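You operate a simulated robot arm through the tools that you are given. There is no shell and no other tool. Be economical: measure what you need, move in short steps, check, and stop when the job is done.

The job below is to be done with a simulated robot arm. You get a single attempt, and the scene is never put back.

TASK
Load the OAK board on the small press's lower tray and close the press.
Fine: tray in, guard down and latched before the pump starts; then CLOSE.

Only the result counts: the job must be done as asked and must still hold three seconds after the hand-in. Knocking over, shifting, dropping, spilling or breaking anything else fails it.

THE ROBOT
A 7-joint arm with a two-finger parallel gripper on a trunk, on a base that drives. Base frame: it is fixed to the floor where the robot stands at the start and does not move with it; the origin is under the middle of the robot, x ahead of it, y to its left, z up. Readings come in m, degrees, newtons and seconds.
With the tool pointing down near the work surface it reaches from about 0.28 to 0.74 m from the robot's upright axis, wherever it stands. Its first joint turns from -115.0 to 115.0 degrees. Places, roughly: board [0.5, -1.75, 0.75]; desk clear button [0.9, -1.4, 1.3]; desk close button [1.3, -0.6, 1]; desk heat knob [1.3, -0.7, 1.2]; desk lamps button [1.1, -1.1, 1]; desk mode knob [1, -1.2, 1.2]; desk open button [1.2, -0.8, 1]; desk power knob [0.9, -1.4, 1.2]; desk pressure knob [1.2, -0.8, 1.2]; desk pump switch [1, -1.2, 1]; desk reset button [1.2, -1, 1]; desk start button [1.3, -0.7, 1]; desk stop button [0.9, -1.4, 1]; desk time knob [1.1, -1, 1.2]; desk zero button [1.3, -0.8, 1.3]; guard latch [1.2, -0.3, 1]. Payload 3.91 kg.
The TCP is the grasp point between the finger pads, 0.03 m short of the fingertips. In the tool frame z runs along the fingers and y along their closing line. Largest opening 0.11 m; finger width 0.02, thickness 0.01; the body of the gripper, 0.048 by 0.112 m, starts 0.055 m behind the TCP.
Orientation is that of the tool frame in the base frame, as [roll, pitch, yaw] about the fixed x, y, z axes, in that order (R = Rz(yaw) Ry(pitch) Rx(roll)). With the fingers straight down and closing along the base's y, the tool's x points along the base's -x, its y along +y and its z along -z.

THE INTERFACE
- The arm moves only by the tool drive_tool. Its argument "moves" is a list of rows, each a list of 7 numbers: the shift along the tool's x, y, z in m, then the turn, a rotation vector about the tool's x, y, z in degrees, then the opening in per cent of the stroke, from 0 (shut) to 100 (fully open). In form: [[x, y, z, rx, ry, rz, grip], ...]. A call has 1 to 8 rows; each row is the pose to reach, as a shift and turn from the pose commanded when the call began, along the tool's axes at that moment. A row lasts 0.2 s, in which the tool goes at most 0.05 m and 8.6 degrees; a call with a longer step from one row to the next is refused whole, and so is a gripper value outside its range. A pose out of reach is approached as far as the arm can. The call stops where the force on the tool passes 40 N (or 10 N more than at its start, if that is more) or the arm is blocked; 0.2 s more then pass. The fingers move at their own pace (about 0.108 m/s each) and stop on an object; they squeeze with about 44 N. The grip force told is the motor's: it shows also when the fingers shut on nothing. Time passes only in rows, and 0.2 s behind the last, so rows that repeat a pose let the fingers close. It gives the time, the measured TCP pose, the force on the tool (base axes), the opening and the grip force at its end, in the units of the frame above (readings bear some noise), with the torque about the TCP (base axes, N m) and any sound that the robot's microphone picked up, and new pictures: "views" is both (left out), scene, wrist or none.
- Cameras (640 x 400 px; columns grow to the right, rows downward): "scene" is now at [0.017, 0.1014, 1.3805]; the picture's right is [-0.36, -0.93, 0.00], its down [-0.53, 0.20, -0.82] and it looks along [0.77, -0.29, -0.57] (base axes); focal length 264 px, centre (320, 200). "wrist" rides on the gripper at [0.072, 0.017, -0.103] in the tool frame; the picture's right is [-0.23, 0.97, 0.00], its down [-0.76, -0.18, -0.62] and it looks along [-0.61, -0.14, 0.78] (tool axes); focal length 222 px, centre (320, 200). There is no depth. A picture from a camera that has moved, and an enlarged one, comes with that camera's place and axes in the base frame and with its lens. The place of the scene camera against the robot may be out by one fixed shift of up to 0.025 m in any direction.
- slide_trunk(by): slides the trunk up (or, below 0, down) by that many m; the arm and the scene camera ride with it, the base frame stays. It gives what a move gives, with no picture.
- base_move(legs): drives the robot by 1 to 6 legs, each [ahead, turn to the left] in m and degrees, along the robot's own axes; the way and the turn of a leg run together, so that a leg with both is an arc; at most 1.5 m and 180 degrees a leg. The arm and the cameras ride along, it lands a little off, and it stops where it bumps. It gives what a move gives, and a new picture of the scene camera.
- pan_tilt(pan, tilt): turns the head with the scene camera to pan (to the left, within 155 degrees either way) and tilt (down, from -29 to 69), counted from straight ahead of the robot. It gives what a move gives, and a new picture of the scene camera.
- enlarge(camera, box): a new picture of the part [left, top, right, bottom] of that camera's present view, enlarged. No time passes.
- close_job(): hands the job in; it is judged then, once.

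Work in short steps. Places have to be worked out from the pictures, the camera data and where the tool is seen: move nearer, look again, correct. Check each grasp and each placing, and mend what went wrong. You have 120 turns and 260 pictures in all, those below and enlarged ones among them. Open the gripper and draw the arm clear of the work before you hand the job in, unless the task says otherwise; then end with one line.

The tools are called after "Call:" as a command line: name --pt "numbers of a row" for each row, then --argument value for the rest, lists and objects as JSON in quotes. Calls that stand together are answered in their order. drive_tool: Moves the arm, as the interface text tells. Its arguments: {"type":"object","properties":{"moves":{"type":"array"},"views":{"type":"string","enum":["both","scene","wrist","none"]}},"required":["moves"]} The other tools are called the same way: slide_trunk (by) slides the trunk up or down; base_move (legs) drives the base; pan_tilt (pan, tilt) turns the head that bears the scene camera; enlarge (camera, box) takes an enlarged picture of a part of a camera's view; close_job () hands the job in.

At the start:

```text
clock: 0.0
eef_pos: [0.4597, -0.104, 0.946]
tool_rot: [-180.0, -0.1, -180.0]
ft_force: [0.5, 0.7, 0.6]
moment: [-0.01, -0.02, 0.0]
gripper_width: 0.1101
finger_force: 0.0
trunk travel left (down, up): [-0.475, 0.515]
robot x, y, heading: [0.0009, 0.0014, -0.1]
head pan, tilt: [-20.8, 34.5]
```

scene: 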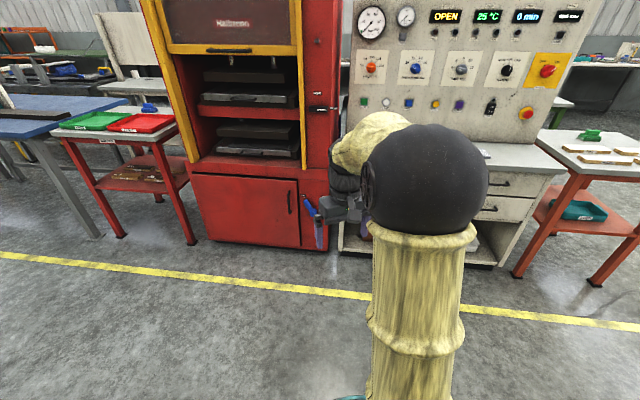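
wrist: 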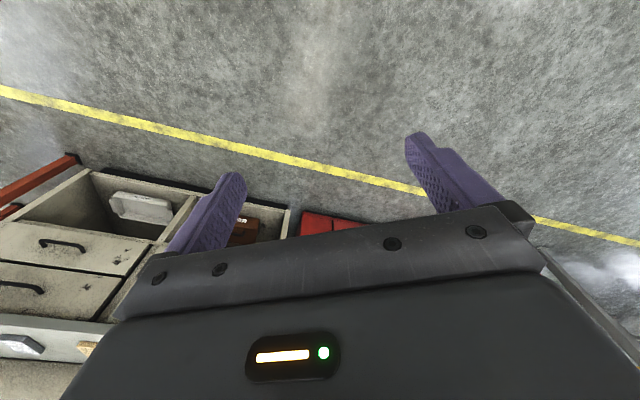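

The scene shows the press at front left, the desk in the middle, and a table with boards at right. I enlarge the views of each to read labels.

Call:
enlarge --camera "scene" --box '[340, 0, 600, 150]'

Call:
enlarge --camera "scene" --box '[140, 0, 360, 260]'

Call:
enlarge --camera "scene" --box '[500, 100, 640, 240]'

```text
2.46 times, centred on (470, 75) of scene
camera zoom: at [0.017, 0.1014, 1.3805], right [-0.36, -0.93, 0.0], down [-0.53, 0.2, -0.82], along [0.77, -0.29, -0.57], focal length 651 px, centre (-49, 508)
```

zoom: 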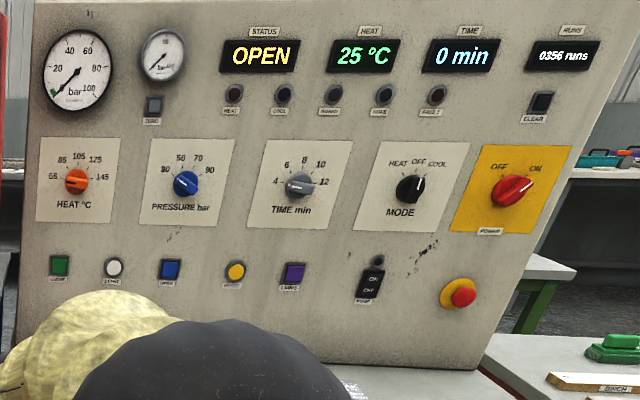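

```text
1.54 times, centred on (250, 130) of scene
camera zoom: at [0.017, 0.1014, 1.3805], right [-0.36, -0.93, 0.0], down [-0.53, 0.2, -0.82], along [0.77, -0.29, -0.57], focal length 407 px, centre (428, 308)
```

zoom: 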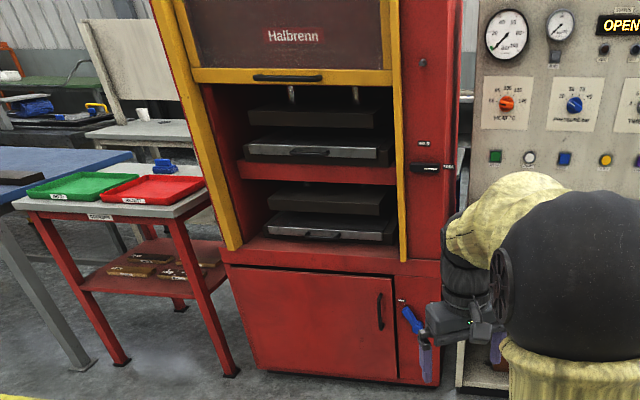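

```text
2.86 times, centred on (570, 170) of scene
camera zoom: at [0.017, 0.1014, 1.3805], right [-0.36, -0.93, 0.0], down [-0.53, 0.2, -0.82], along [0.77, -0.29, -0.57], focal length 755 px, centre (-394, 286)
```

zoom: 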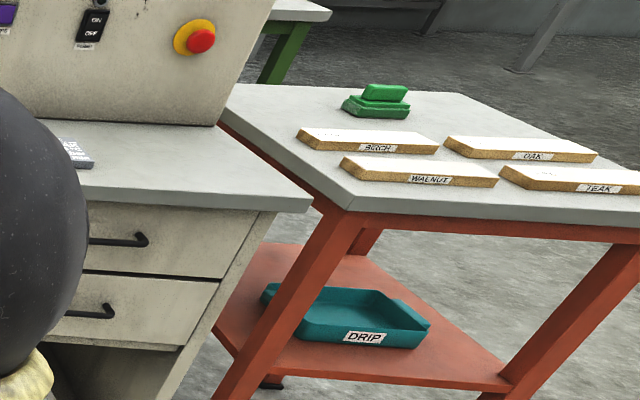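

I turn the head to the right to see the board table and the note on the desk.

Call:
pan_tilt --pan -65 --tilt 25

Call:
enlarge --camera "scene" --box '[160, 100, 440, 275]'

```text
clock: 1.1
eef_pos: [0.4587, -0.1043, 0.9468]
tool_rot: [-180.0, 0.0, -180.0]
ft_force: [-0.4, -0.1, -0.3]
moment: [0.02, 0.0, -0.01]
gripper_width: 0.11
finger_force: 0.0
trunk travel left (down, up): [-0.475, 0.515]
robot x, y, heading: [0.0018, 0.0007, -0.1]
head pan, tilt: [-65.0, 25.0]
camera scene: at [-0.0266, 0.0494, 1.3956], right [-0.91, -0.42, 0.0], down [-0.18, 0.38, -0.91], along [0.38, -0.82, -0.42], focal length 264 px, centre (320, 200)
```

scene: 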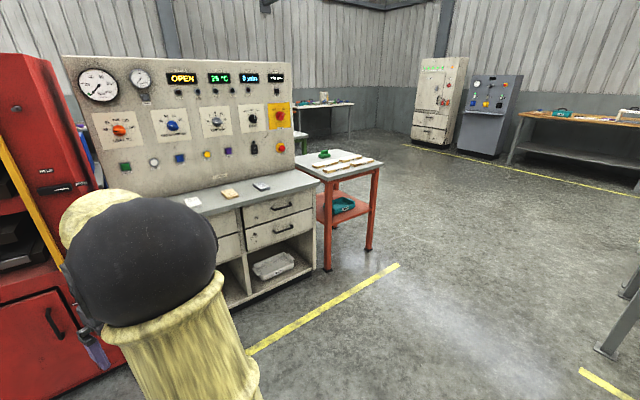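

```text
2.29 times, centred on (300, 188) of scene
camera zoom: at [-0.0266, 0.0494, 1.3956], right [-0.91, -0.42, 0.0], down [-0.18, 0.38, -0.91], along [0.38, -0.82, -0.42], focal length 604 px, centre (366, 229)
```

zoom: 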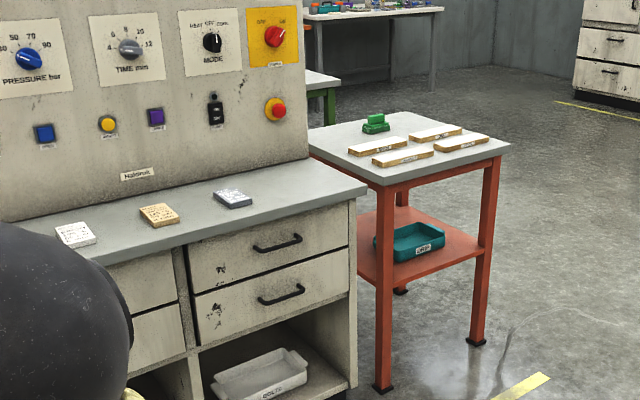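

The note cards lie on the desk; the boards' table is to the right at roughly (0.5–0.7, -1.5–-2.1). I first approach the press to study the lower tray and guard: press front seems to face (-0.91, 0.41).

Call:
base_move --legs '[[0, 45], [0.4, 0], [0, -69]]'

Call:
pan_tilt --pan 10 --tilt 25

```text
clock: 11.2
eef_pos: [0.6664, 0.008, 0.9461]
tool_rot: [180.0, 0.0, 156.8]
ft_force: [0.4, -0.1, 0.3]
moment: [-0.01, 0.01, 0.01]
gripper_width: 0.11
finger_force: 0.0
trunk travel left (down, up): [-0.475, 0.515]
robot x, y, heading: [0.2877, 0.2847, -23.4]
head pan, tilt: [-65.0, 25.0]
camera scene: at [0.2869, 0.3371, 1.3956], right [-1.0, -0.03, 0.0], down [-0.01, 0.42, -0.91], along [0.03, -0.91, -0.42], focal length 264 px, centre (320, 200)
```

scene: 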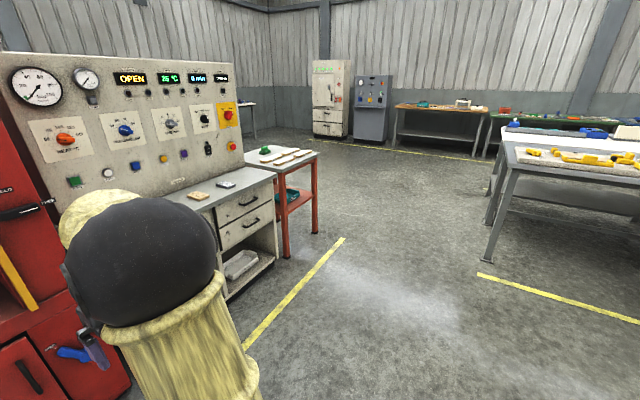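

```text
clock: 12.6
eef_pos: [0.6659, 0.0091, 0.9467]
tool_rot: [179.9, 0.0, 156.9]
ft_force: [-0.2, -0.4, -0.3]
moment: [0.0, 0.0, -0.02]
gripper_width: 0.1101
finger_force: 0.0
trunk travel left (down, up): [-0.475, 0.515]
robot x, y, heading: [0.2828, 0.2832, -23.3]
head pan, tilt: [10.0, 25.0]
camera scene: at [0.3737, 0.4081, 1.3956], right [-0.23, -0.97, 0.0], down [-0.41, 0.1, -0.91], along [0.88, -0.21, -0.42], focal length 264 px, centre (320, 200)
```

scene: 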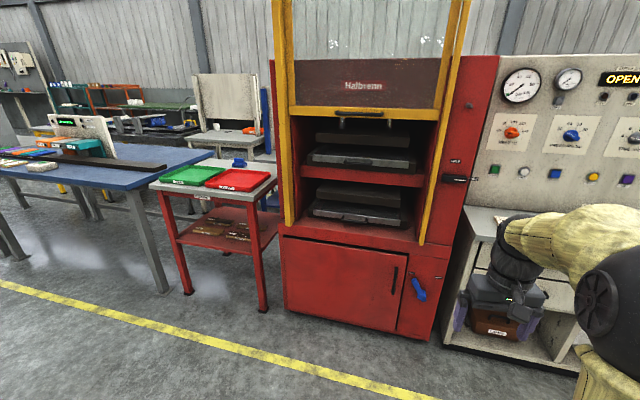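

Call:
enlarge --camera "scene" --box '[270, 0, 500, 144]'

Call:
enlarge --camera "scene" --box '[270, 110, 500, 254]'

```text
2.78 times, centred on (385, 72) of scene
camera zoom: at [0.3737, 0.4081, 1.3956], right [-0.23, -0.97, 0.0], down [-0.41, 0.1, -0.91], along [0.88, -0.21, -0.42], focal length 734 px, centre (139, 556)
```

zoom: 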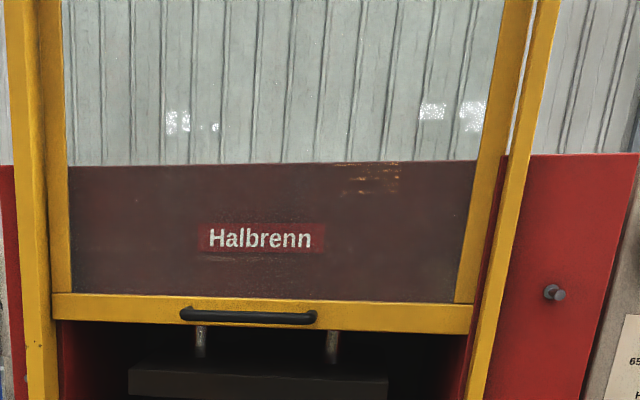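

```text
2.78 times, centred on (385, 182) of scene
camera zoom: at [0.3737, 0.4081, 1.3956], right [-0.23, -0.97, 0.0], down [-0.41, 0.1, -0.91], along [0.88, -0.21, -0.42], focal length 734 px, centre (139, 250)
```

zoom: 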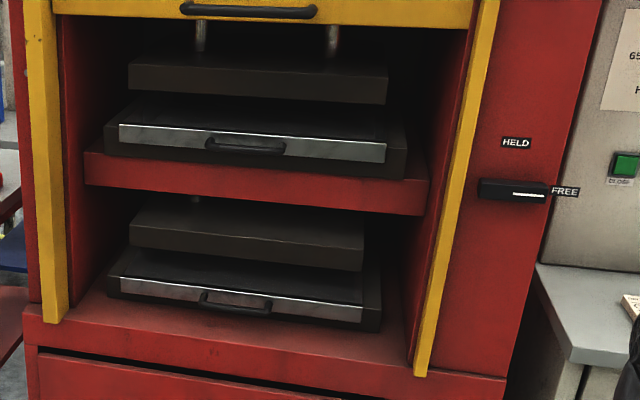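

Triangulating two views: lower tray handle ≈ (1.427,-0.016,0.765), guard handle ≈ (1.38,0.008,1.265), latch ≈ (1.207,-0.337,1.03); press faces heading ≈ -26.6°. I turn the tool horizontal with the closing line vertical, while still in free space.

Call:
drive_tool --pt "-0.0125 0 0 -4.62 -4.62 4.62 100" --pt "-0.025 0 0 -9.24 -9.24 9.24 100" --pt "-0.0375 0 0 -13.86 -13.86 13.86 100" --pt "-0.05 0 0 -18.48 -18.48 18.48 100" --pt "-0.0625 0 0 -23.1 -23.1 23.1 100" --pt "-0.075 0 0 -27.7 -27.7 27.7 100" --pt "-0.0875 0 0 -32.3 -32.3 32.3 100" --pt "-0.1 0 0 -37 -37 37 100" --views "none"

Call:
drive_tool --pt "0 0 0 -4.62 -4.62 4.62 100" --pt "0 0 0 -9.24 -9.24 9.24 100" --pt "0 0 0 -13.86 -13.86 13.86 100" --pt "0 0 0 -18.48 -18.48 18.48 100" --pt "0 0 0 -23.1 -23.1 23.1 100" --pt "0 0 0 -27.7 -27.7 27.7 100" --pt "0 0 0 -32.3 -32.3 32.3 100" --views "both"

```text
clock: 14.4
eef_pos: [0.7577, -0.0305, 0.946]
tool_rot: [131.3, 19.4, 108.2]
ft_force: [0.9, -0.2, -0.2]
moment: [-0.02, 0.03, -0.03]
gripper_width: 0.1099
finger_force: 0.1
trunk travel left (down, up): [-0.475, 0.515]
robot x, y, heading: [0.2863, 0.2806, -23.2]
head pan, tilt: [10.0, 25.0]
```

```text
clock: 16.0
eef_pos: [0.7568, -0.0313, 0.9458]
tool_rot: [89.9, 0.0, 66.7]
ft_force: [0.3, 0.1, 0.4]
moment: [-0.04, -0.01, 0.01]
gripper_width: 0.1101
finger_force: 0.0
trunk travel left (down, up): [-0.475, 0.515]
robot x, y, heading: [0.2842, 0.2887, -23.1]
head pan, tilt: [10.0, 25.0]
camera scene: at [0.3737, 0.4081, 1.3956], right [-0.23, -0.97, 0.0], down [-0.41, 0.1, -0.91], along [0.88, -0.21, -0.42], focal length 264 px, centre (320, 200)
camera wrist: at [0.6903, 0.0761, 0.9623], right [-0.09, -0.21, 0.97], down [-0.87, -0.45, -0.18], along [0.48, -0.87, -0.14], focal length 222 px, centre (320, 200)
```

scene: 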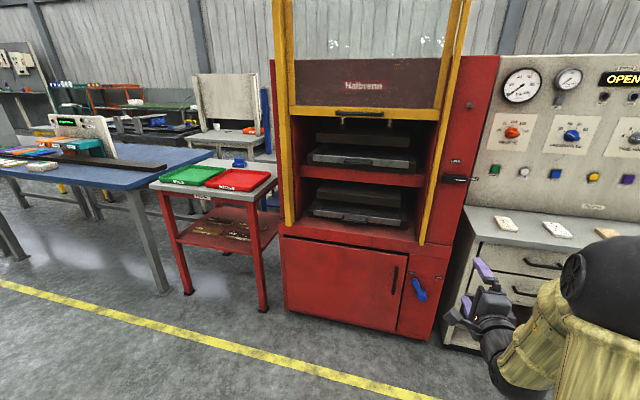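
wrist: 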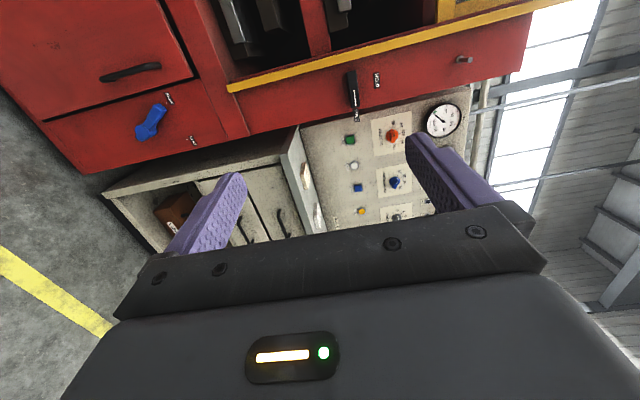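

Tool is horizontal. I drive to align the tool with the tray handle, about 0.17 m short of it.

Call:
base_move --legs '[[0, 35.9], [0.547, 0], [0, -39.3]]'

Call:
slide_trunk --by -0.15

Call:
pan_tilt --pan 0 --tilt 35

Call:
drive_tool --pt "0 0 0 0 0 0 60" --views "wrist"

```text
clock: 24.7
eef_pos: [1.2805, 0.0643, 0.9465]
tool_rot: [89.9, 0.0, 63.3]
ft_force: [-0.1, -0.4, -0.7]
moment: [0.01, 0.0, 0.0]
gripper_width: 0.1102
finger_force: 0.0
trunk travel left (down, up): [-0.475, 0.515]
robot x, y, heading: [0.8283, 0.4081, -27.0]
head pan, tilt: [10.0, 25.0]
camera scene: at [0.9255, 0.5254, 1.3956], right [-0.29, -0.96, 0.0], down [-0.4, 0.12, -0.91], along [0.87, -0.26, -0.42], focal length 264 px, centre (320, 200)
```

scene: 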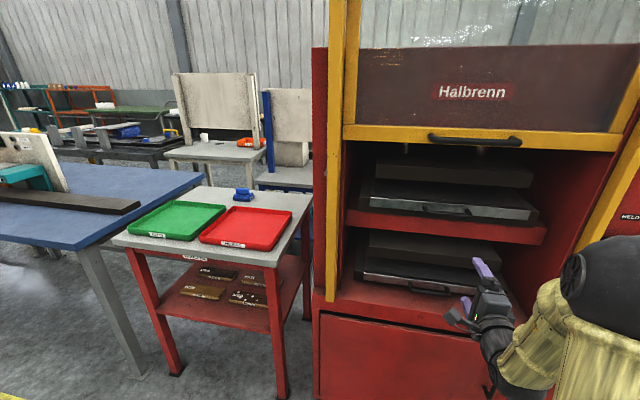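

```text
clock: 26.5
eef_pos: [1.2812, 0.0636, 0.7961]
tool_rot: [90.0, 0.0, 63.3]
ft_force: [-0.1, 0.1, 0.0]
moment: [0.03, 0.03, 0.0]
gripper_width: 0.11
finger_force: 0.0
trunk travel left (down, up): [-0.325, 0.665]
robot x, y, heading: [0.8272, 0.4104, -26.7]
head pan, tilt: [10.0, 25.0]
```

```text
clock: 27.2
eef_pos: [1.2812, 0.064, 0.7962]
tool_rot: [90.0, 0.0, 63.2]
ft_force: [0.4, 0.1, 0.2]
moment: [0.0, 0.0, -0.03]
gripper_width: 0.1098
finger_force: 0.1
trunk travel left (down, up): [-0.325, 0.665]
robot x, y, heading: [0.824, 0.4132, -27.0]
head pan, tilt: [0.0, 35.0]
camera scene: at [0.9159, 0.5123, 1.2299], right [-0.45, -0.89, 0.0], down [-0.51, 0.26, -0.82], along [0.73, -0.37, -0.57], focal length 264 px, centre (320, 200)
```

scene: 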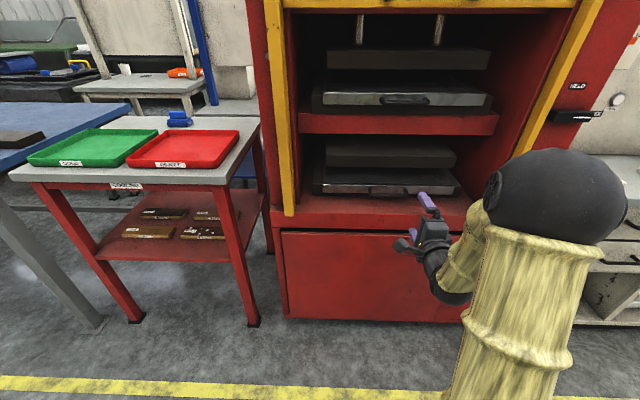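

```text
clock: 27.6
eef_pos: [1.28, 0.0637, 0.7959]
tool_rot: [90.0, 0.0, 63.3]
ft_force: [-0.5, -0.1, 0.1]
moment: [0.02, 0.0, -0.01]
gripper_width: 0.0661
finger_force: 0.1
trunk travel left (down, up): [-0.325, 0.665]
robot x, y, heading: [0.8289, 0.4076, -26.8]
head pan, tilt: [0.0, 35.0]
camera wrist: at [1.2198, 0.1751, 0.8124], right [-0.1, -0.2, 0.97], down [-0.9, -0.4, -0.18], along [0.43, -0.89, -0.14], focal length 222 px, centre (320, 200)
```

wrist: 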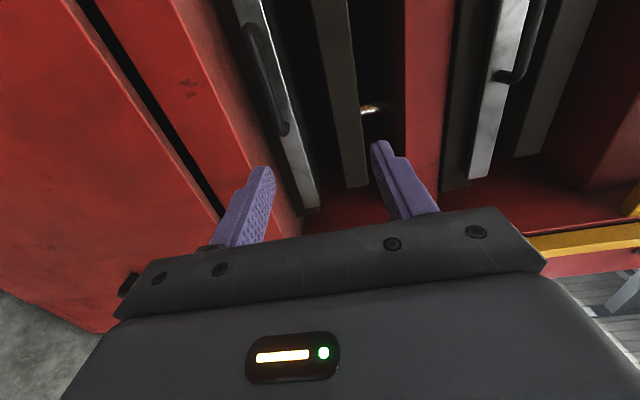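

I enlarge both views to pin down the handle relative to the fingers.

Call:
enlarge --camera "scene" --box '[300, 100, 480, 260]'

Call:
enlarge --camera "wrist" --box '[160, 0, 480, 220]'

```text
2.50 times, centred on (390, 180) of scene
camera zoom: at [0.9159, 0.5123, 1.2298], right [-0.45, -0.89, 0.0], down [-0.51, 0.26, -0.82], along [0.73, -0.37, -0.57], focal length 661 px, centre (145, 250)
```

zoom: 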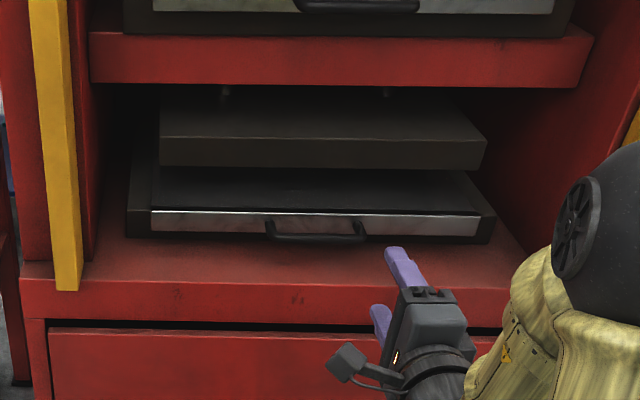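

```text
1.82 times, centred on (320, 110) of wrist
camera zoom: at [1.2198, 0.1751, 0.8124], right [-0.1, -0.2, 0.97], down [-0.9, -0.4, -0.18], along [0.43, -0.89, -0.14], focal length 404 px, centre (320, 364)
```

zoom: 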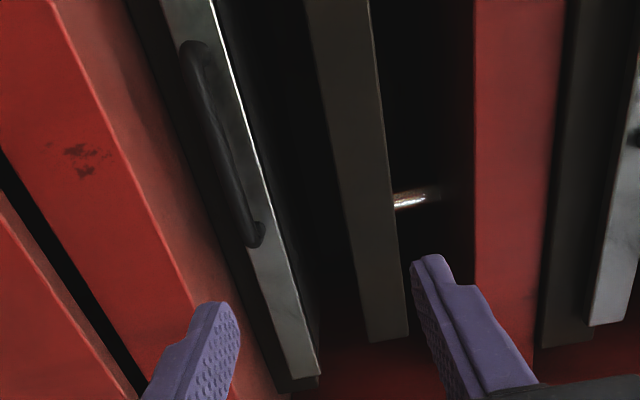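

The handle seems near v≈-0.65, z≈0.73–0.745, slightly left of and below the tool. I move a bit left, down and forward, narrowing the opening, and look again.

Call:
drive_tool --pt "0.025 -0.03 0.03 0 0 0 45" --views "none"

Call:
enlarge --camera "wrist" --box '[160, 0, 480, 220]'

```text
clock: 28.0
eef_pos: [1.3065, 0.0694, 0.773]
tool_rot: [89.9, 0.1, 63.3]
ft_force: [-0.4, -0.2, 0.2]
moment: [0.0, 0.03, 0.03]
gripper_width: 0.0495
finger_force: 0.0
out of reach, approached as far as the arm can: row 1
trunk travel left (down, up): [-0.325, 0.665]
robot x, y, heading: [0.8261, 0.408, -26.8]
head pan, tilt: [0.0, 35.0]
```

```text
1.82 times, centred on (320, 110) of wrist
camera zoom: at [1.246, 0.1803, 0.7889], right [-0.1, -0.2, 0.97], down [-0.9, -0.4, -0.18], along [0.43, -0.89, -0.14], focal length 404 px, centre (320, 364)
```

zoom: 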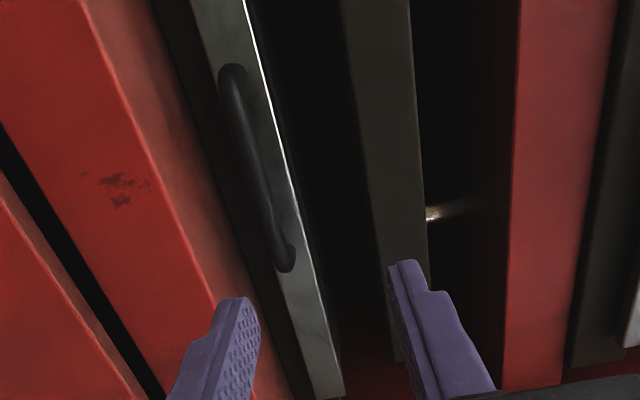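

Handle now computed at u≈1.30, v≈-0.66, z≈0.741; sill ≈0.712. The arm is near its horizontal reach limit, so I roll the base 0.1 m forward.

Call:
base_move --legs '[[0.1, 0]]'

Call:
drive_tool --pt "0.01 -0.015 0 0 0 0 30" --pt "0.01 -0.015 0 0 0 0 30" --views "wrist"

Call:
enlarge --camera "wrist" --box '[160, 0, 480, 220]'

```text
clock: 29.2
eef_pos: [1.3977, 0.0216, 0.7721]
tool_rot: [90.0, 0.0, 63.2]
ft_force: [-0.5, 0.1, -0.2]
moment: [0.03, -0.01, 0.03]
gripper_width: 0.0496
finger_force: 0.0
trunk travel left (down, up): [-0.325, 0.665]
robot x, y, heading: [0.9192, 0.3591, -27.0]
head pan, tilt: [0.0, 35.0]
camera scene: at [1.0071, 0.466, 1.2298], right [-0.45, -0.89, 0.0], down [-0.51, 0.26, -0.82], along [0.73, -0.37, -0.57], focal length 264 px, centre (320, 200)
```

scene: 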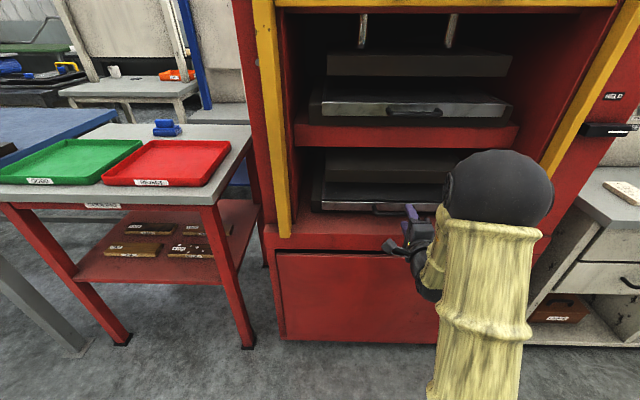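

```text
clock: 29.8
eef_pos: [1.3997, 0.0248, 0.7654]
tool_rot: [90.1, 0.1, 63.4]
ft_force: [0.1, 0.4, -0.4]
moment: [0.02, 0.0, 0.02]
gripper_width: 0.033
finger_force: 0.0
out of reach, approached as far as the arm can: row 1, 2
trunk travel left (down, up): [-0.325, 0.665]
robot x, y, heading: [0.9178, 0.3648, -27.0]
head pan, tilt: [0.0, 35.0]
camera wrist: at [1.3375, 0.1362, 0.7815], right [-0.1, -0.2, 0.97], down [-0.9, -0.4, -0.18], along [0.43, -0.89, -0.14], focal length 222 px, centre (320, 200)
```

wrist: 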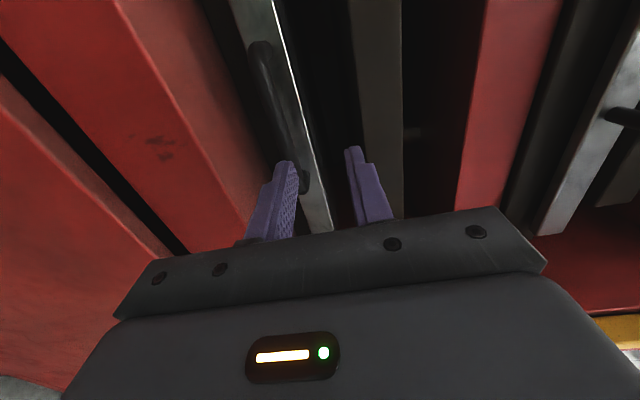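

```text
1.82 times, centred on (320, 110) of wrist
camera zoom: at [1.3375, 0.1362, 0.7815], right [-0.1, -0.2, 0.97], down [-0.9, -0.4, -0.18], along [0.43, -0.89, -0.14], focal length 404 px, centre (320, 364)
```

zoom: 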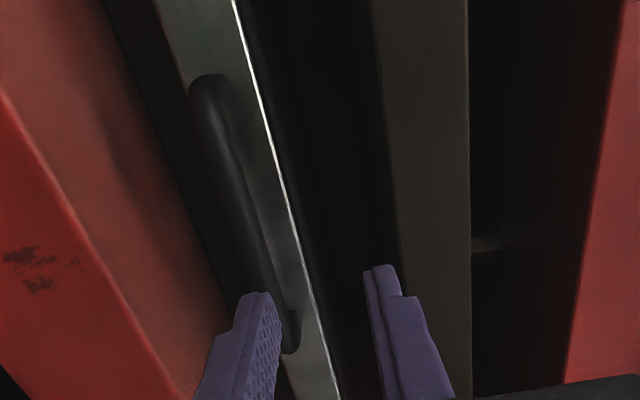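

The arm is reach-limited downward; I back off, raise the tool relative to the robot, then lower the trunk to gain reach.

Call:
drive_tool --pt "0 0 -0.05 0 0 0 30" --pt "0 0 -0.09 0 0 0 30" --pt "0 0.045 -0.09 0 0 0 30" --pt "0 0.09 -0.09 0 0 0 30" --pt "0 0.13 -0.09 0 0 0 30" --views "none"

Call:
slide_trunk --by -0.15

```text
clock: 31.0
eef_pos: [1.319, 0.0651, 0.8949]
tool_rot: [90.0, 0.0, 63.1]
ft_force: [-0.3, 0.2, -0.2]
moment: [0.0, 0.0, 0.0]
gripper_width: 0.0333
finger_force: 0.1
out of reach, approached as far as the arm can: row 1, 2, 3, 4
trunk travel left (down, up): [-0.325, 0.665]
robot x, y, heading: [0.9182, 0.364, -26.6]
head pan, tilt: [0.0, 35.0]
```

```text
clock: 32.8
eef_pos: [1.3193, 0.066, 0.7453]
tool_rot: [89.9, -0.1, 63.0]
ft_force: [-0.3, -0.3, -0.3]
moment: [0.0, -0.04, 0.01]
gripper_width: 0.0329
finger_force: 0.1
trunk travel left (down, up): [-0.175, 0.815]
robot x, y, heading: [0.9189, 0.3656, -27.1]
head pan, tilt: [0.0, 35.0]
```

Now at z 0.745, u≈1.15. Advancing 0.10 m toward the handle and checking.

Call:
drive_tool --pt "0.008 0 0.035 0 0 0 30" --pt "0.008 0 0.07 0 0 0 30" --pt "0.008 0 0.1 0 0 0 30" --pt "0.008 0 0.1 0 0 0 30" --views "none"

Call:
enlarge --camera "wrist" --box '[160, 0, 480, 220]'

Call:
enlarge --camera "scene" --box '[320, 110, 520, 240]'

```text
clock: 33.8
eef_pos: [1.4162, 0.028, 0.7434]
tool_rot: [90.0, 0.0, 63.1]
ft_force: [-0.3, 0.8, 0.2]
moment: [0.01, 0.01, -0.03]
gripper_width: 0.0328
finger_force: 0.2
trunk travel left (down, up): [-0.175, 0.815]
robot x, y, heading: [0.9193, 0.3625, -27.0]
head pan, tilt: [0.0, 35.0]
```

```text
1.82 times, centred on (320, 110) of wrist
camera zoom: at [1.353, 0.14, 0.7599], right [-0.1, -0.2, 0.97], down [-0.9, -0.4, -0.18], along [0.42, -0.89, -0.14], focal length 404 px, centre (320, 364)
```

zoom: 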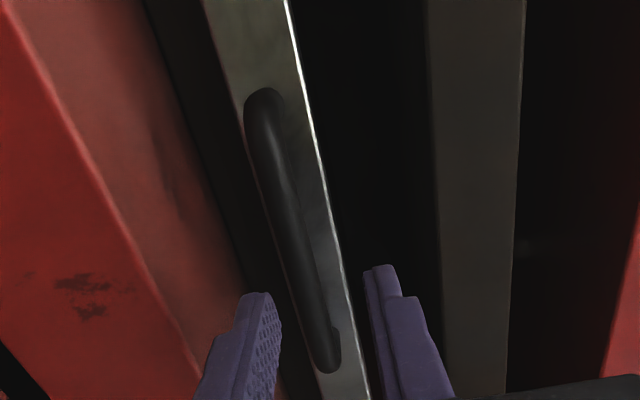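

```text
3.08 times, centred on (420, 175) of scene
camera zoom: at [1.0072, 0.4659, 1.0798], right [-0.45, -0.89, 0.0], down [-0.51, 0.26, -0.82], along [0.73, -0.37, -0.57], focal length 814 px, centre (12, 277)
```

zoom: 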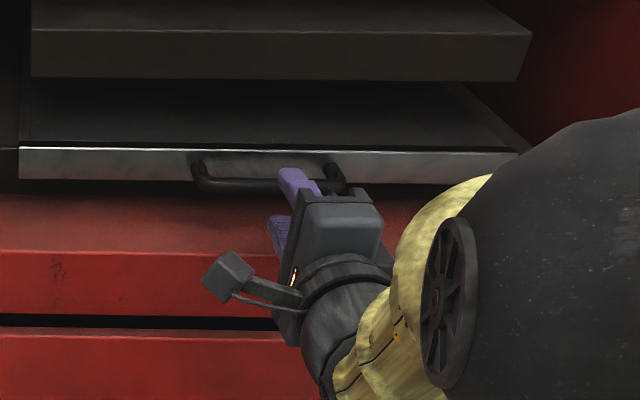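

The fingers straddle the bar from top and bottom; shifting slightly left/down and advancing ~3.5 cm.

Call:
drive_tool --pt "0.015 -0.004 0.0 0 0 0 26" --pt "0.015 -0.004 0.02 0 0 0 26" --pt "0.015 -0.004 0.035 0 0 0 26" --pt "0.015 -0.004 0.035 0 0 0 26" --views "wrist"

Call:
enlarge --camera "scene" --box '[320, 110, 520, 240]'

```text
clock: 34.8
eef_pos: [1.4503, 0.0244, 0.7396]
tool_rot: [90.0, 0.0, 63.1]
ft_force: [0.3, 0.1, 0.2]
moment: [0.0, -0.03, -0.02]
gripper_width: 0.0285
finger_force: 0.1
trunk travel left (down, up): [-0.175, 0.815]
robot x, y, heading: [0.9204, 0.3597, -27.0]
head pan, tilt: [0.0, 35.0]
camera wrist: at [1.3891, 0.1367, 0.7556], right [-0.1, -0.2, 0.97], down [-0.9, -0.4, -0.18], along [0.42, -0.9, -0.14], focal length 222 px, centre (320, 200)
```

wrist: 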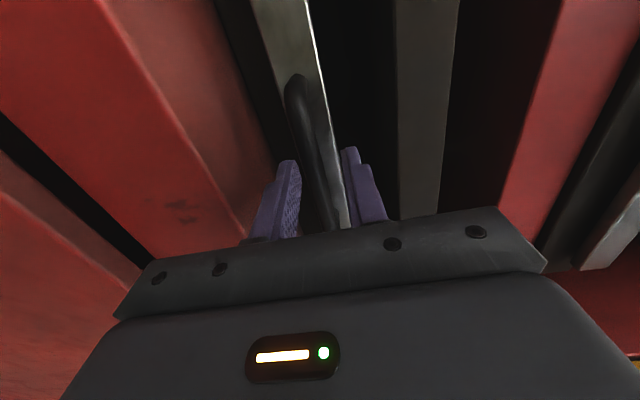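

```text
3.08 times, centred on (420, 175) of scene
camera zoom: at [1.0072, 0.4659, 1.0798], right [-0.45, -0.89, 0.0], down [-0.51, 0.26, -0.82], along [0.73, -0.37, -0.57], focal length 814 px, centre (12, 277)
```

zoom: 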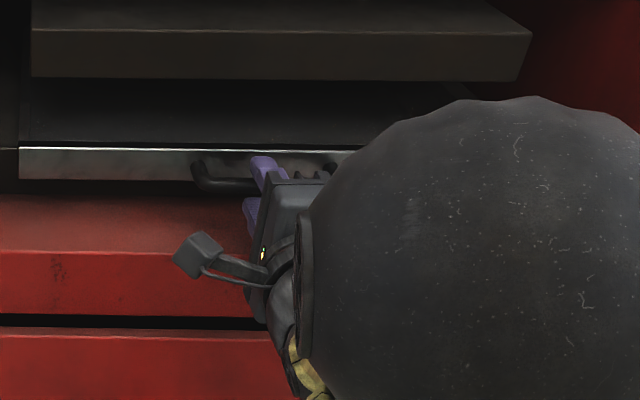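

The bar is between the pads. Closing.

Call:
drive_tool --pt "0 0 0 0 0 0 0" --pt "0 0 0 0 0 0 0" --pt "0 0 0 0 0 0 0" --views "none"

```text
clock: 35.6
eef_pos: [1.4497, 0.0253, 0.7348]
tool_rot: [90.6, 0.0, 63.2]
ft_force: [-9.4, 6.2, -29.0]
moment: [0.37, 0.77, -0.01]
gripper_width: 0.0126
finger_force: 45.2
trunk travel left (down, up): [-0.175, 0.815]
robot x, y, heading: [0.919, 0.3647, -27.0]
head pan, tilt: [0.0, 35.0]
```

Bar gripped (1.26 cm thick). I relieve the vertical force and pull back gently.

Call:
drive_tool --pt "0 -0.005 0 0 0 0 0" --pt "0 -0.005 -0.01 0 0 0 0" --pt "0 -0.005 -0.02 0 0 0 0" --pt "0 -0.005 -0.03 0 0 0 0" --pt "0 -0.005 -0.045 0 0 0 0" --views "none"

```text
clock: 36.8
eef_pos: [1.4105, 0.0462, 0.7373]
tool_rot: [89.9, 0.0, 63.1]
ft_force: [0.6, -0.8, 0.8]
moment: [0.0, -0.01, 0.03]
gripper_width: 0.0
finger_force: 38.1
trunk travel left (down, up): [-0.175, 0.815]
robot x, y, heading: [0.918, 0.3599, -27.0]
head pan, tilt: [0.0, 35.0]
```

The gripper slipped off. Looking to see whether the tray moved.

Call:
enlarge --camera "wrist" --box '[160, 0, 480, 220]'

Call:
enlarge --camera "scene" --box '[320, 110, 520, 240]'

```text
1.82 times, centred on (320, 110) of wrist
camera zoom: at [1.3487, 0.1573, 0.7531], right [-0.1, -0.2, 0.97], down [-0.9, -0.4, -0.18], along [0.42, -0.9, -0.14], focal length 404 px, centre (320, 364)
```

zoom: 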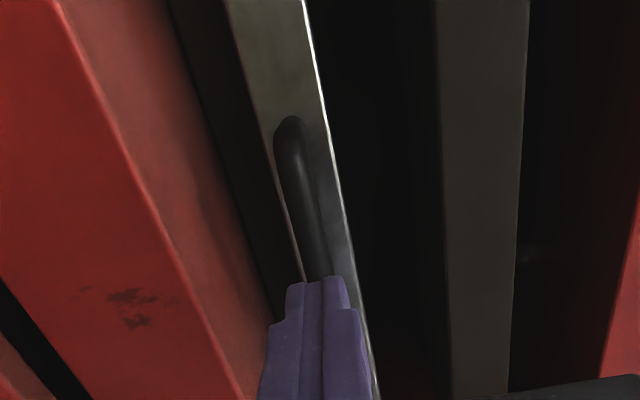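

```text
3.08 times, centred on (420, 175) of scene
camera zoom: at [1.0073, 0.4659, 1.0798], right [-0.45, -0.89, 0.0], down [-0.51, 0.26, -0.82], along [0.73, -0.37, -0.57], focal length 814 px, centre (12, 277)
```

zoom: 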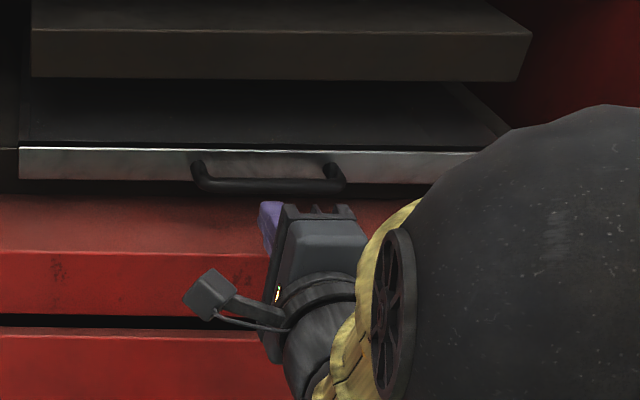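

Tray unmoved; grip was too shallow. I reopen and go in deeper until near the tray face, then grip again.

Call:
drive_tool --pt "0 0.001 0 0 0 0 27" --pt "0 0.001 0.02 0 0 0 27" --pt "0 0.001 0.04 0 0 0 27" --pt "0 0.001 0.052 0 0 0 27" --pt "0 0.001 0.058 0 0 0 27" --pt "0 0.001 0.064 0 0 0 27" --pt "0 0.001 0.07 0 0 0 27" --views "wrist"

```text
clock: 38.4
eef_pos: [1.473, 0.0149, 0.735]
tool_rot: [90.0, 0.0, 63.2]
ft_force: [-0.5, 0.1, -0.5]
moment: [0.01, -0.01, -0.02]
gripper_width: 0.0297
finger_force: 0.0
trunk travel left (down, up): [-0.175, 0.815]
robot x, y, heading: [0.9172, 0.3618, -26.8]
head pan, tilt: [0.0, 35.0]
camera wrist: at [1.4119, 0.1257, 0.7521], right [-0.1, -0.2, 0.97], down [-0.9, -0.4, -0.18], along [0.42, -0.9, -0.14], focal length 222 px, centre (320, 200)
```

wrist: 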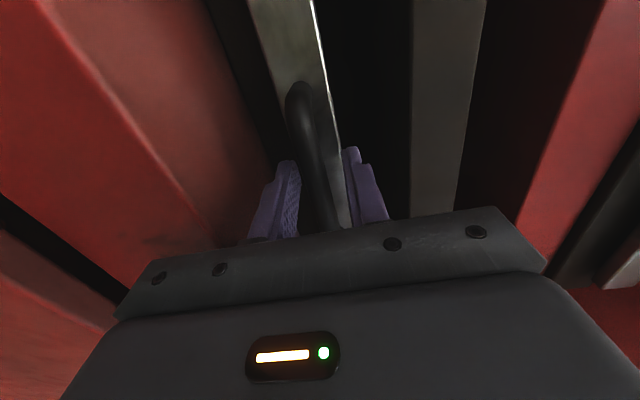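

No contact yet (u≈1.31). I go on a little further, then close.

Call:
drive_tool --pt "0 0 0.006 0 0 0 27" --pt "0 0 0.012 0 0 0 27" --pt "0 0 0.012 0 0 0 0" --pt "0 0 0.012 0 0 0 0" --pt "0 0 0.012 0 0 0 0" --views "wrist"

```text
clock: 39.6
eef_pos: [1.4814, 0.0093, 0.7333]
tool_rot: [90.2, 0.0, 63.1]
ft_force: [-26.8, 16.0, -16.2]
moment: [0.03, -0.12, -0.05]
gripper_width: 0.0139
finger_force: 45.3
trunk travel left (down, up): [-0.175, 0.815]
robot x, y, heading: [0.9182, 0.3612, -27.2]
head pan, tilt: [0.0, 35.0]
camera wrist: at [1.4214, 0.12, 0.7508], right [-0.1, -0.2, 0.97], down [-0.9, -0.4, -0.18], along [0.42, -0.9, -0.14], focal length 222 px, centre (320, 200)
```

wrist: 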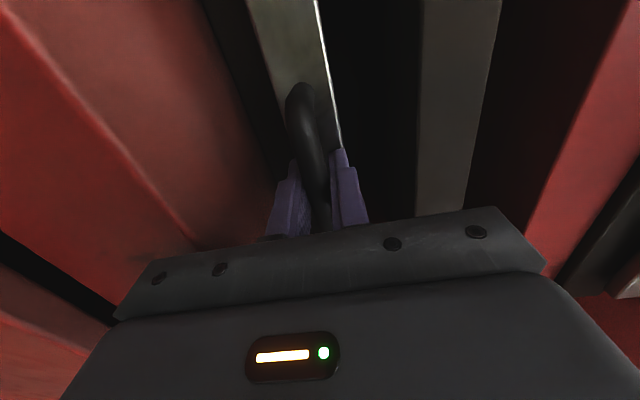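

Tips touch the face and the bar is held. Pulling back slowly.

Call:
drive_tool --pt "0 -0.002 -0.008 0 0 0 0" --pt "0 -0.003 -0.018 0 0 0 0" --pt "0 -0.003 -0.028 0 0 0 0" --views "none"

```text
clock: 40.4
eef_pos: [1.4585, 0.0213, 0.7343]
tool_rot: [89.8, 0.0, 63.1]
ft_force: [1.3, -2.5, 1.9]
moment: [0.04, 0.01, -0.24]
gripper_width: 0.0135
finger_force: 45.6
trunk travel left (down, up): [-0.175, 0.815]
robot x, y, heading: [0.9189, 0.3623, -26.9]
head pan, tilt: [0.0, 35.0]
```

Moved 2.5 cm with low force and still holding. Continuing to pull.

Call:
drive_tool --pt "0 0 -0.01 0 0 0 0" --pt "0 0 -0.025 0 0 0 0" --pt "0 0 -0.04 0 0 0 0" --pt "0 0 -0.055 0 0 0 0" --pt "0 0 -0.07 0 0 0 0" --views "both"

```text
clock: 41.6
eef_pos: [1.3966, 0.0554, 0.7339]
tool_rot: [89.9, 0.0, 63.3]
ft_force: [6.4, 12.1, 8.6]
moment: [0.2, -0.06, -0.54]
gripper_width: 0.0138
finger_force: 44.7
trunk travel left (down, up): [-0.175, 0.815]
robot x, y, heading: [0.9196, 0.3669, -27.0]
head pan, tilt: [0.0, 35.0]
camera scene: at [1.0071, 0.4671, 1.0797], right [-0.45, -0.89, 0.0], down [-0.51, 0.26, -0.82], along [0.73, -0.37, -0.57], focal length 264 px, centre (320, 200)
camera wrist: at [1.3352, 0.1663, 0.75], right [-0.1, -0.2, 0.97], down [-0.9, -0.4, -0.18], along [0.43, -0.89, -0.14], focal length 222 px, centre (320, 200)
```

scene: 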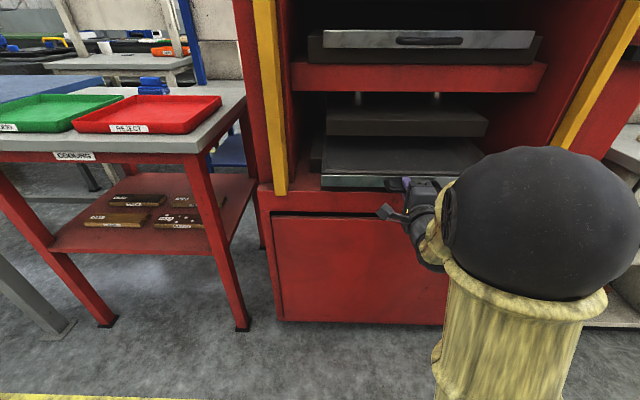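
wrist: 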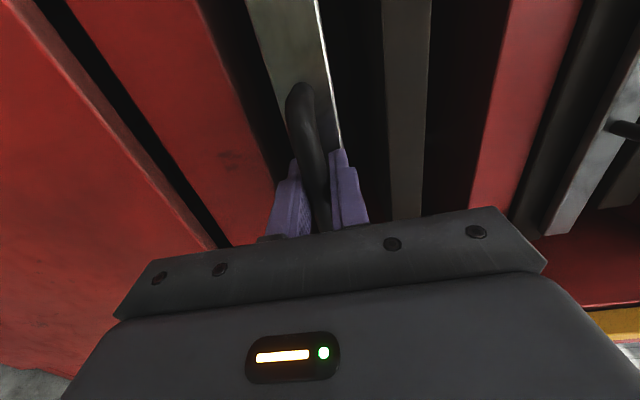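

The tray slides out. I correct slightly left for the side force and keep pulling.

Call:
drive_tool --pt "0.003 0.001 -0.01 0 0 0 0" --pt "0.004 0.001 -0.03 0 0 0 0" --pt "0.004 0.001 -0.05 0 0 0 0" --pt "0.004 0.001 -0.07 0 0 0 0" --pt "0.004 0.001 -0.09 0 0 0 0" --views "none"

```text
clock: 42.9
eef_pos: [1.3331, 0.0895, 0.7337]
tool_rot: [91.6, 0.1, 63.6]
ft_force: [-0.9, 3.8, -12.2]
moment: [-0.12, -0.45, -0.15]
gripper_width: 0.0136
finger_force: 45.4
out of reach, approached as far as the arm can: row 4, 5
trunk travel left (down, up): [-0.175, 0.815]
robot x, y, heading: [0.9168, 0.3572, -27.1]
head pan, tilt: [0.0, 35.0]
stopped in row 5: the force on the tool passed its limit at 42 N (the readings are from after the stop); the commanded pose is now the measured one
```

The arm can't retract further (pulled ≈0.17 m). I back the base up 0.1 m while holding the handle.

Call:
base_move --legs '[[-0.1, 0]]'

```text
clock: 44.1
eef_pos: [1.2467, 0.1373, 0.7345]
tool_rot: [91.5, 0.2, 63.9]
ft_force: [14.7, 21.9, -23.9]
moment: [0.27, -0.27, 0.65]
gripper_width: 0.0138
finger_force: 45.0
trunk travel left (down, up): [-0.175, 0.815]
robot x, y, heading: [0.827, 0.408, -27.0]
head pan, tilt: [0.0, 35.0]
camera scene: at [0.9204, 0.5122, 1.0793], right [-0.45, -0.89, 0.0], down [-0.51, 0.26, -0.82], along [0.73, -0.37, -0.58], focal length 264 px, centre (320, 200)
```

scene: 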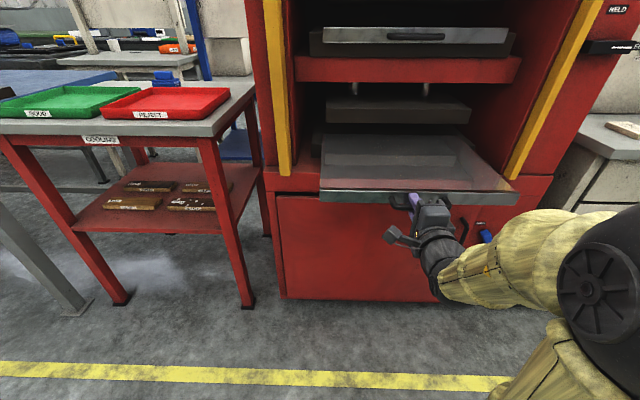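

The tray is out ≈0.27 m. Release and back off.

Call:
drive_tool --pt "0 0 0 0 0 0 60" --pt "0 0 0 0 0 0 60" --pt "0 0 -0.02 0 0 0 60" --pt "0 0 -0.04 0 0 0 60" --pt "0 0 -0.06 0 0 0 60" --views "none"

Call:
base_move --legs '[[-0.3, 0]]'

```text
clock: 45.3
eef_pos: [1.2142, 0.1342, 0.7649]
tool_rot: [92.1, 0.2, 63.9]
ft_force: [-0.3, 4.0, -15.3]
moment: [0.43, 0.19, 0.14]
gripper_width: 0.0735
finger_force: 7.3
out of reach, approached as far as the arm can: row 3, 4, 5
trunk travel left (down, up): [-0.175, 0.815]
robot x, y, heading: [0.8263, 0.4086, -26.8]
head pan, tilt: [0.0, 35.0]
```

```text
clock: 47.6
eef_pos: [0.9396, 0.2739, 0.7681]
tool_rot: [91.5, 0.2, 64.1]
ft_force: [1.2, 0.0, -0.1]
moment: [0.03, 0.02, -0.02]
gripper_width: 0.066
finger_force: 0.1
trunk travel left (down, up): [-0.175, 0.815]
robot x, y, heading: [0.5538, 0.549, -26.7]
head pan, tilt: [0.0, 35.0]
camera scene: at [0.6424, 0.6511, 1.0798], right [-0.45, -0.89, 0.0], down [-0.51, 0.26, -0.82], along [0.73, -0.37, -0.57], focal length 264 px, centre (320, 200)
```

scene: 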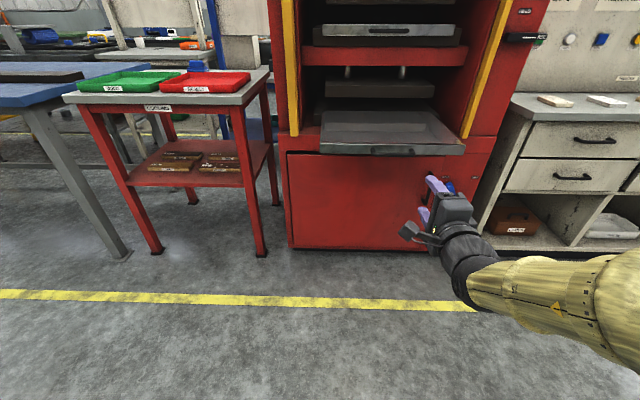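

Tray is fully out and the arm is free. I raise the trunk and turn the tool back to pointing down before driving to the board table.

Call:
slide_trunk --by 0.3

Call:
drive_tool --pt "0 0 0.02 4.62 4.62 -4.62 100" --pt "0 0 0.04 9.24 9.24 -9.24 100" --pt "0 0 0.06 13.86 13.86 -13.86 100" --pt "0 0 0.08 18.48 18.48 -18.48 100" --pt "0 0 0.1 23.1 23.1 -23.1 100" --pt "0 0 0.1 27.7 27.7 -27.7 100" --pt "0 0 0.1 32.3 32.3 -32.3 100" --pt "0 0 0.1 37 37 -37 100" --views "none"

Call:
drive_tool --pt "0 0 0 4.62 4.62 -4.62 100" --pt "0 0 0 9.24 9.24 -9.24 100" --pt "0 0 0 13.86 13.86 -13.86 100" --pt "0 0 0 18.48 18.48 -18.48 100" --pt "0 0 0 23.1 23.1 -23.1 100" --pt "0 0 0 27.7 27.7 -27.7 100" --pt "0 0 0 32.3 32.3 -32.3 100" --views "none"

```text
clock: 50.6
eef_pos: [0.9384, 0.2748, 1.0681]
tool_rot: [91.6, 0.2, 64.1]
ft_force: [0.9, -0.7, -0.3]
moment: [0.0, -0.01, 0.0]
gripper_width: 0.066
finger_force: 0.1
trunk travel left (down, up): [-0.475, 0.515]
robot x, y, heading: [0.5536, 0.5468, -26.8]
head pan, tilt: [0.0, 35.0]
```

```text
clock: 52.4
eef_pos: [1.029, 0.2304, 1.0663]
tool_rot: [139.8, 18.3, 113.1]
ft_force: [0.7, 0.0, -0.4]
moment: [0.04, 0.04, -0.03]
gripper_width: 0.1099
finger_force: 0.1
trunk travel left (down, up): [-0.475, 0.515]
robot x, y, heading: [0.551, 0.5451, -26.6]
head pan, tilt: [0.0, 35.0]
```

```text
clock: 54.0
eef_pos: [1.0294, 0.2306, 1.0659]
tool_rot: [-179.7, -1.8, 154.1]
ft_force: [0.2, 0.7, 0.2]
moment: [0.0, -0.01, 0.0]
gripper_width: 0.1096
finger_force: 0.0
trunk travel left (down, up): [-0.475, 0.515]
robot x, y, heading: [0.5523, 0.5479, -26.5]
head pan, tilt: [0.0, 35.0]
```

Now driving along the aisle to a viewing place in front of the board table.

Call:
base_move --legs '[[0, -78.4], [1.5, 0], [0.73, 0], [0, 78.4]]'

Call:
pan_tilt --pan -10 --tilt 40

```text
clock: 76.5
eef_pos: [0.4408, -1.9245, 1.0645]
tool_rot: [-179.7, -1.6, 151.4]
ft_force: [0.0, -0.1, 0.1]
moment: [0.0, -0.01, -0.01]
gripper_width: 0.1099
finger_force: 0.0
trunk travel left (down, up): [-0.475, 0.515]
robot x, y, heading: [-0.0206, -1.5877, -29.3]
head pan, tilt: [0.0, 35.0]
camera scene: at [0.0736, -1.4866, 1.3798], right [-0.49, -0.87, 0.0], down [-0.5, 0.28, -0.82], along [0.71, -0.4, -0.57], focal length 264 px, centre (320, 200)
```

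scene: 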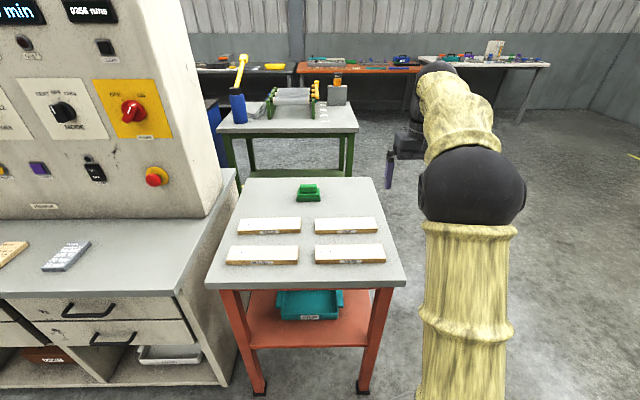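

```text
clock: 77.2
eef_pos: [0.4397, -1.9242, 1.066]
tool_rot: [-179.9, -1.6, 151.4]
ft_force: [0.5, 0.3, 0.6]
moment: [0.0, -0.03, -0.01]
gripper_width: 0.1099
finger_force: 0.0
trunk travel left (down, up): [-0.475, 0.515]
robot x, y, heading: [-0.0216, -1.5835, -29.3]
head pan, tilt: [-10.0, 40.0]
camera scene: at [0.0626, -1.4974, 1.3723], right [-0.63, -0.77, 0.0], down [-0.5, 0.41, -0.77], along [0.59, -0.49, -0.64], focal length 264 px, centre (320, 200)
```

scene: 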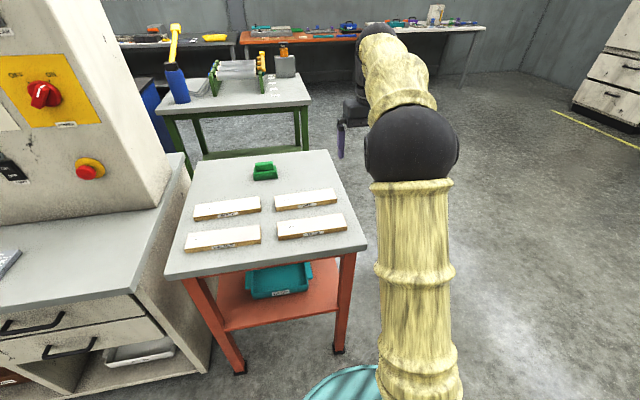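

Call:
enlarge --camera "scene" --box '[165, 140, 375, 280]'

```text
2.86 times, centred on (270, 210) of scene
camera zoom: at [0.0626, -1.4974, 1.3723], right [-0.63, -0.77, 0.0], down [-0.5, 0.41, -0.77], along [0.59, -0.49, -0.64], focal length 755 px, centre (463, 171)
```

zoom: 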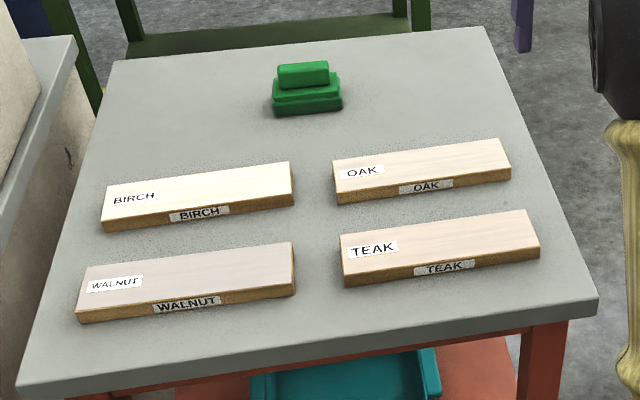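

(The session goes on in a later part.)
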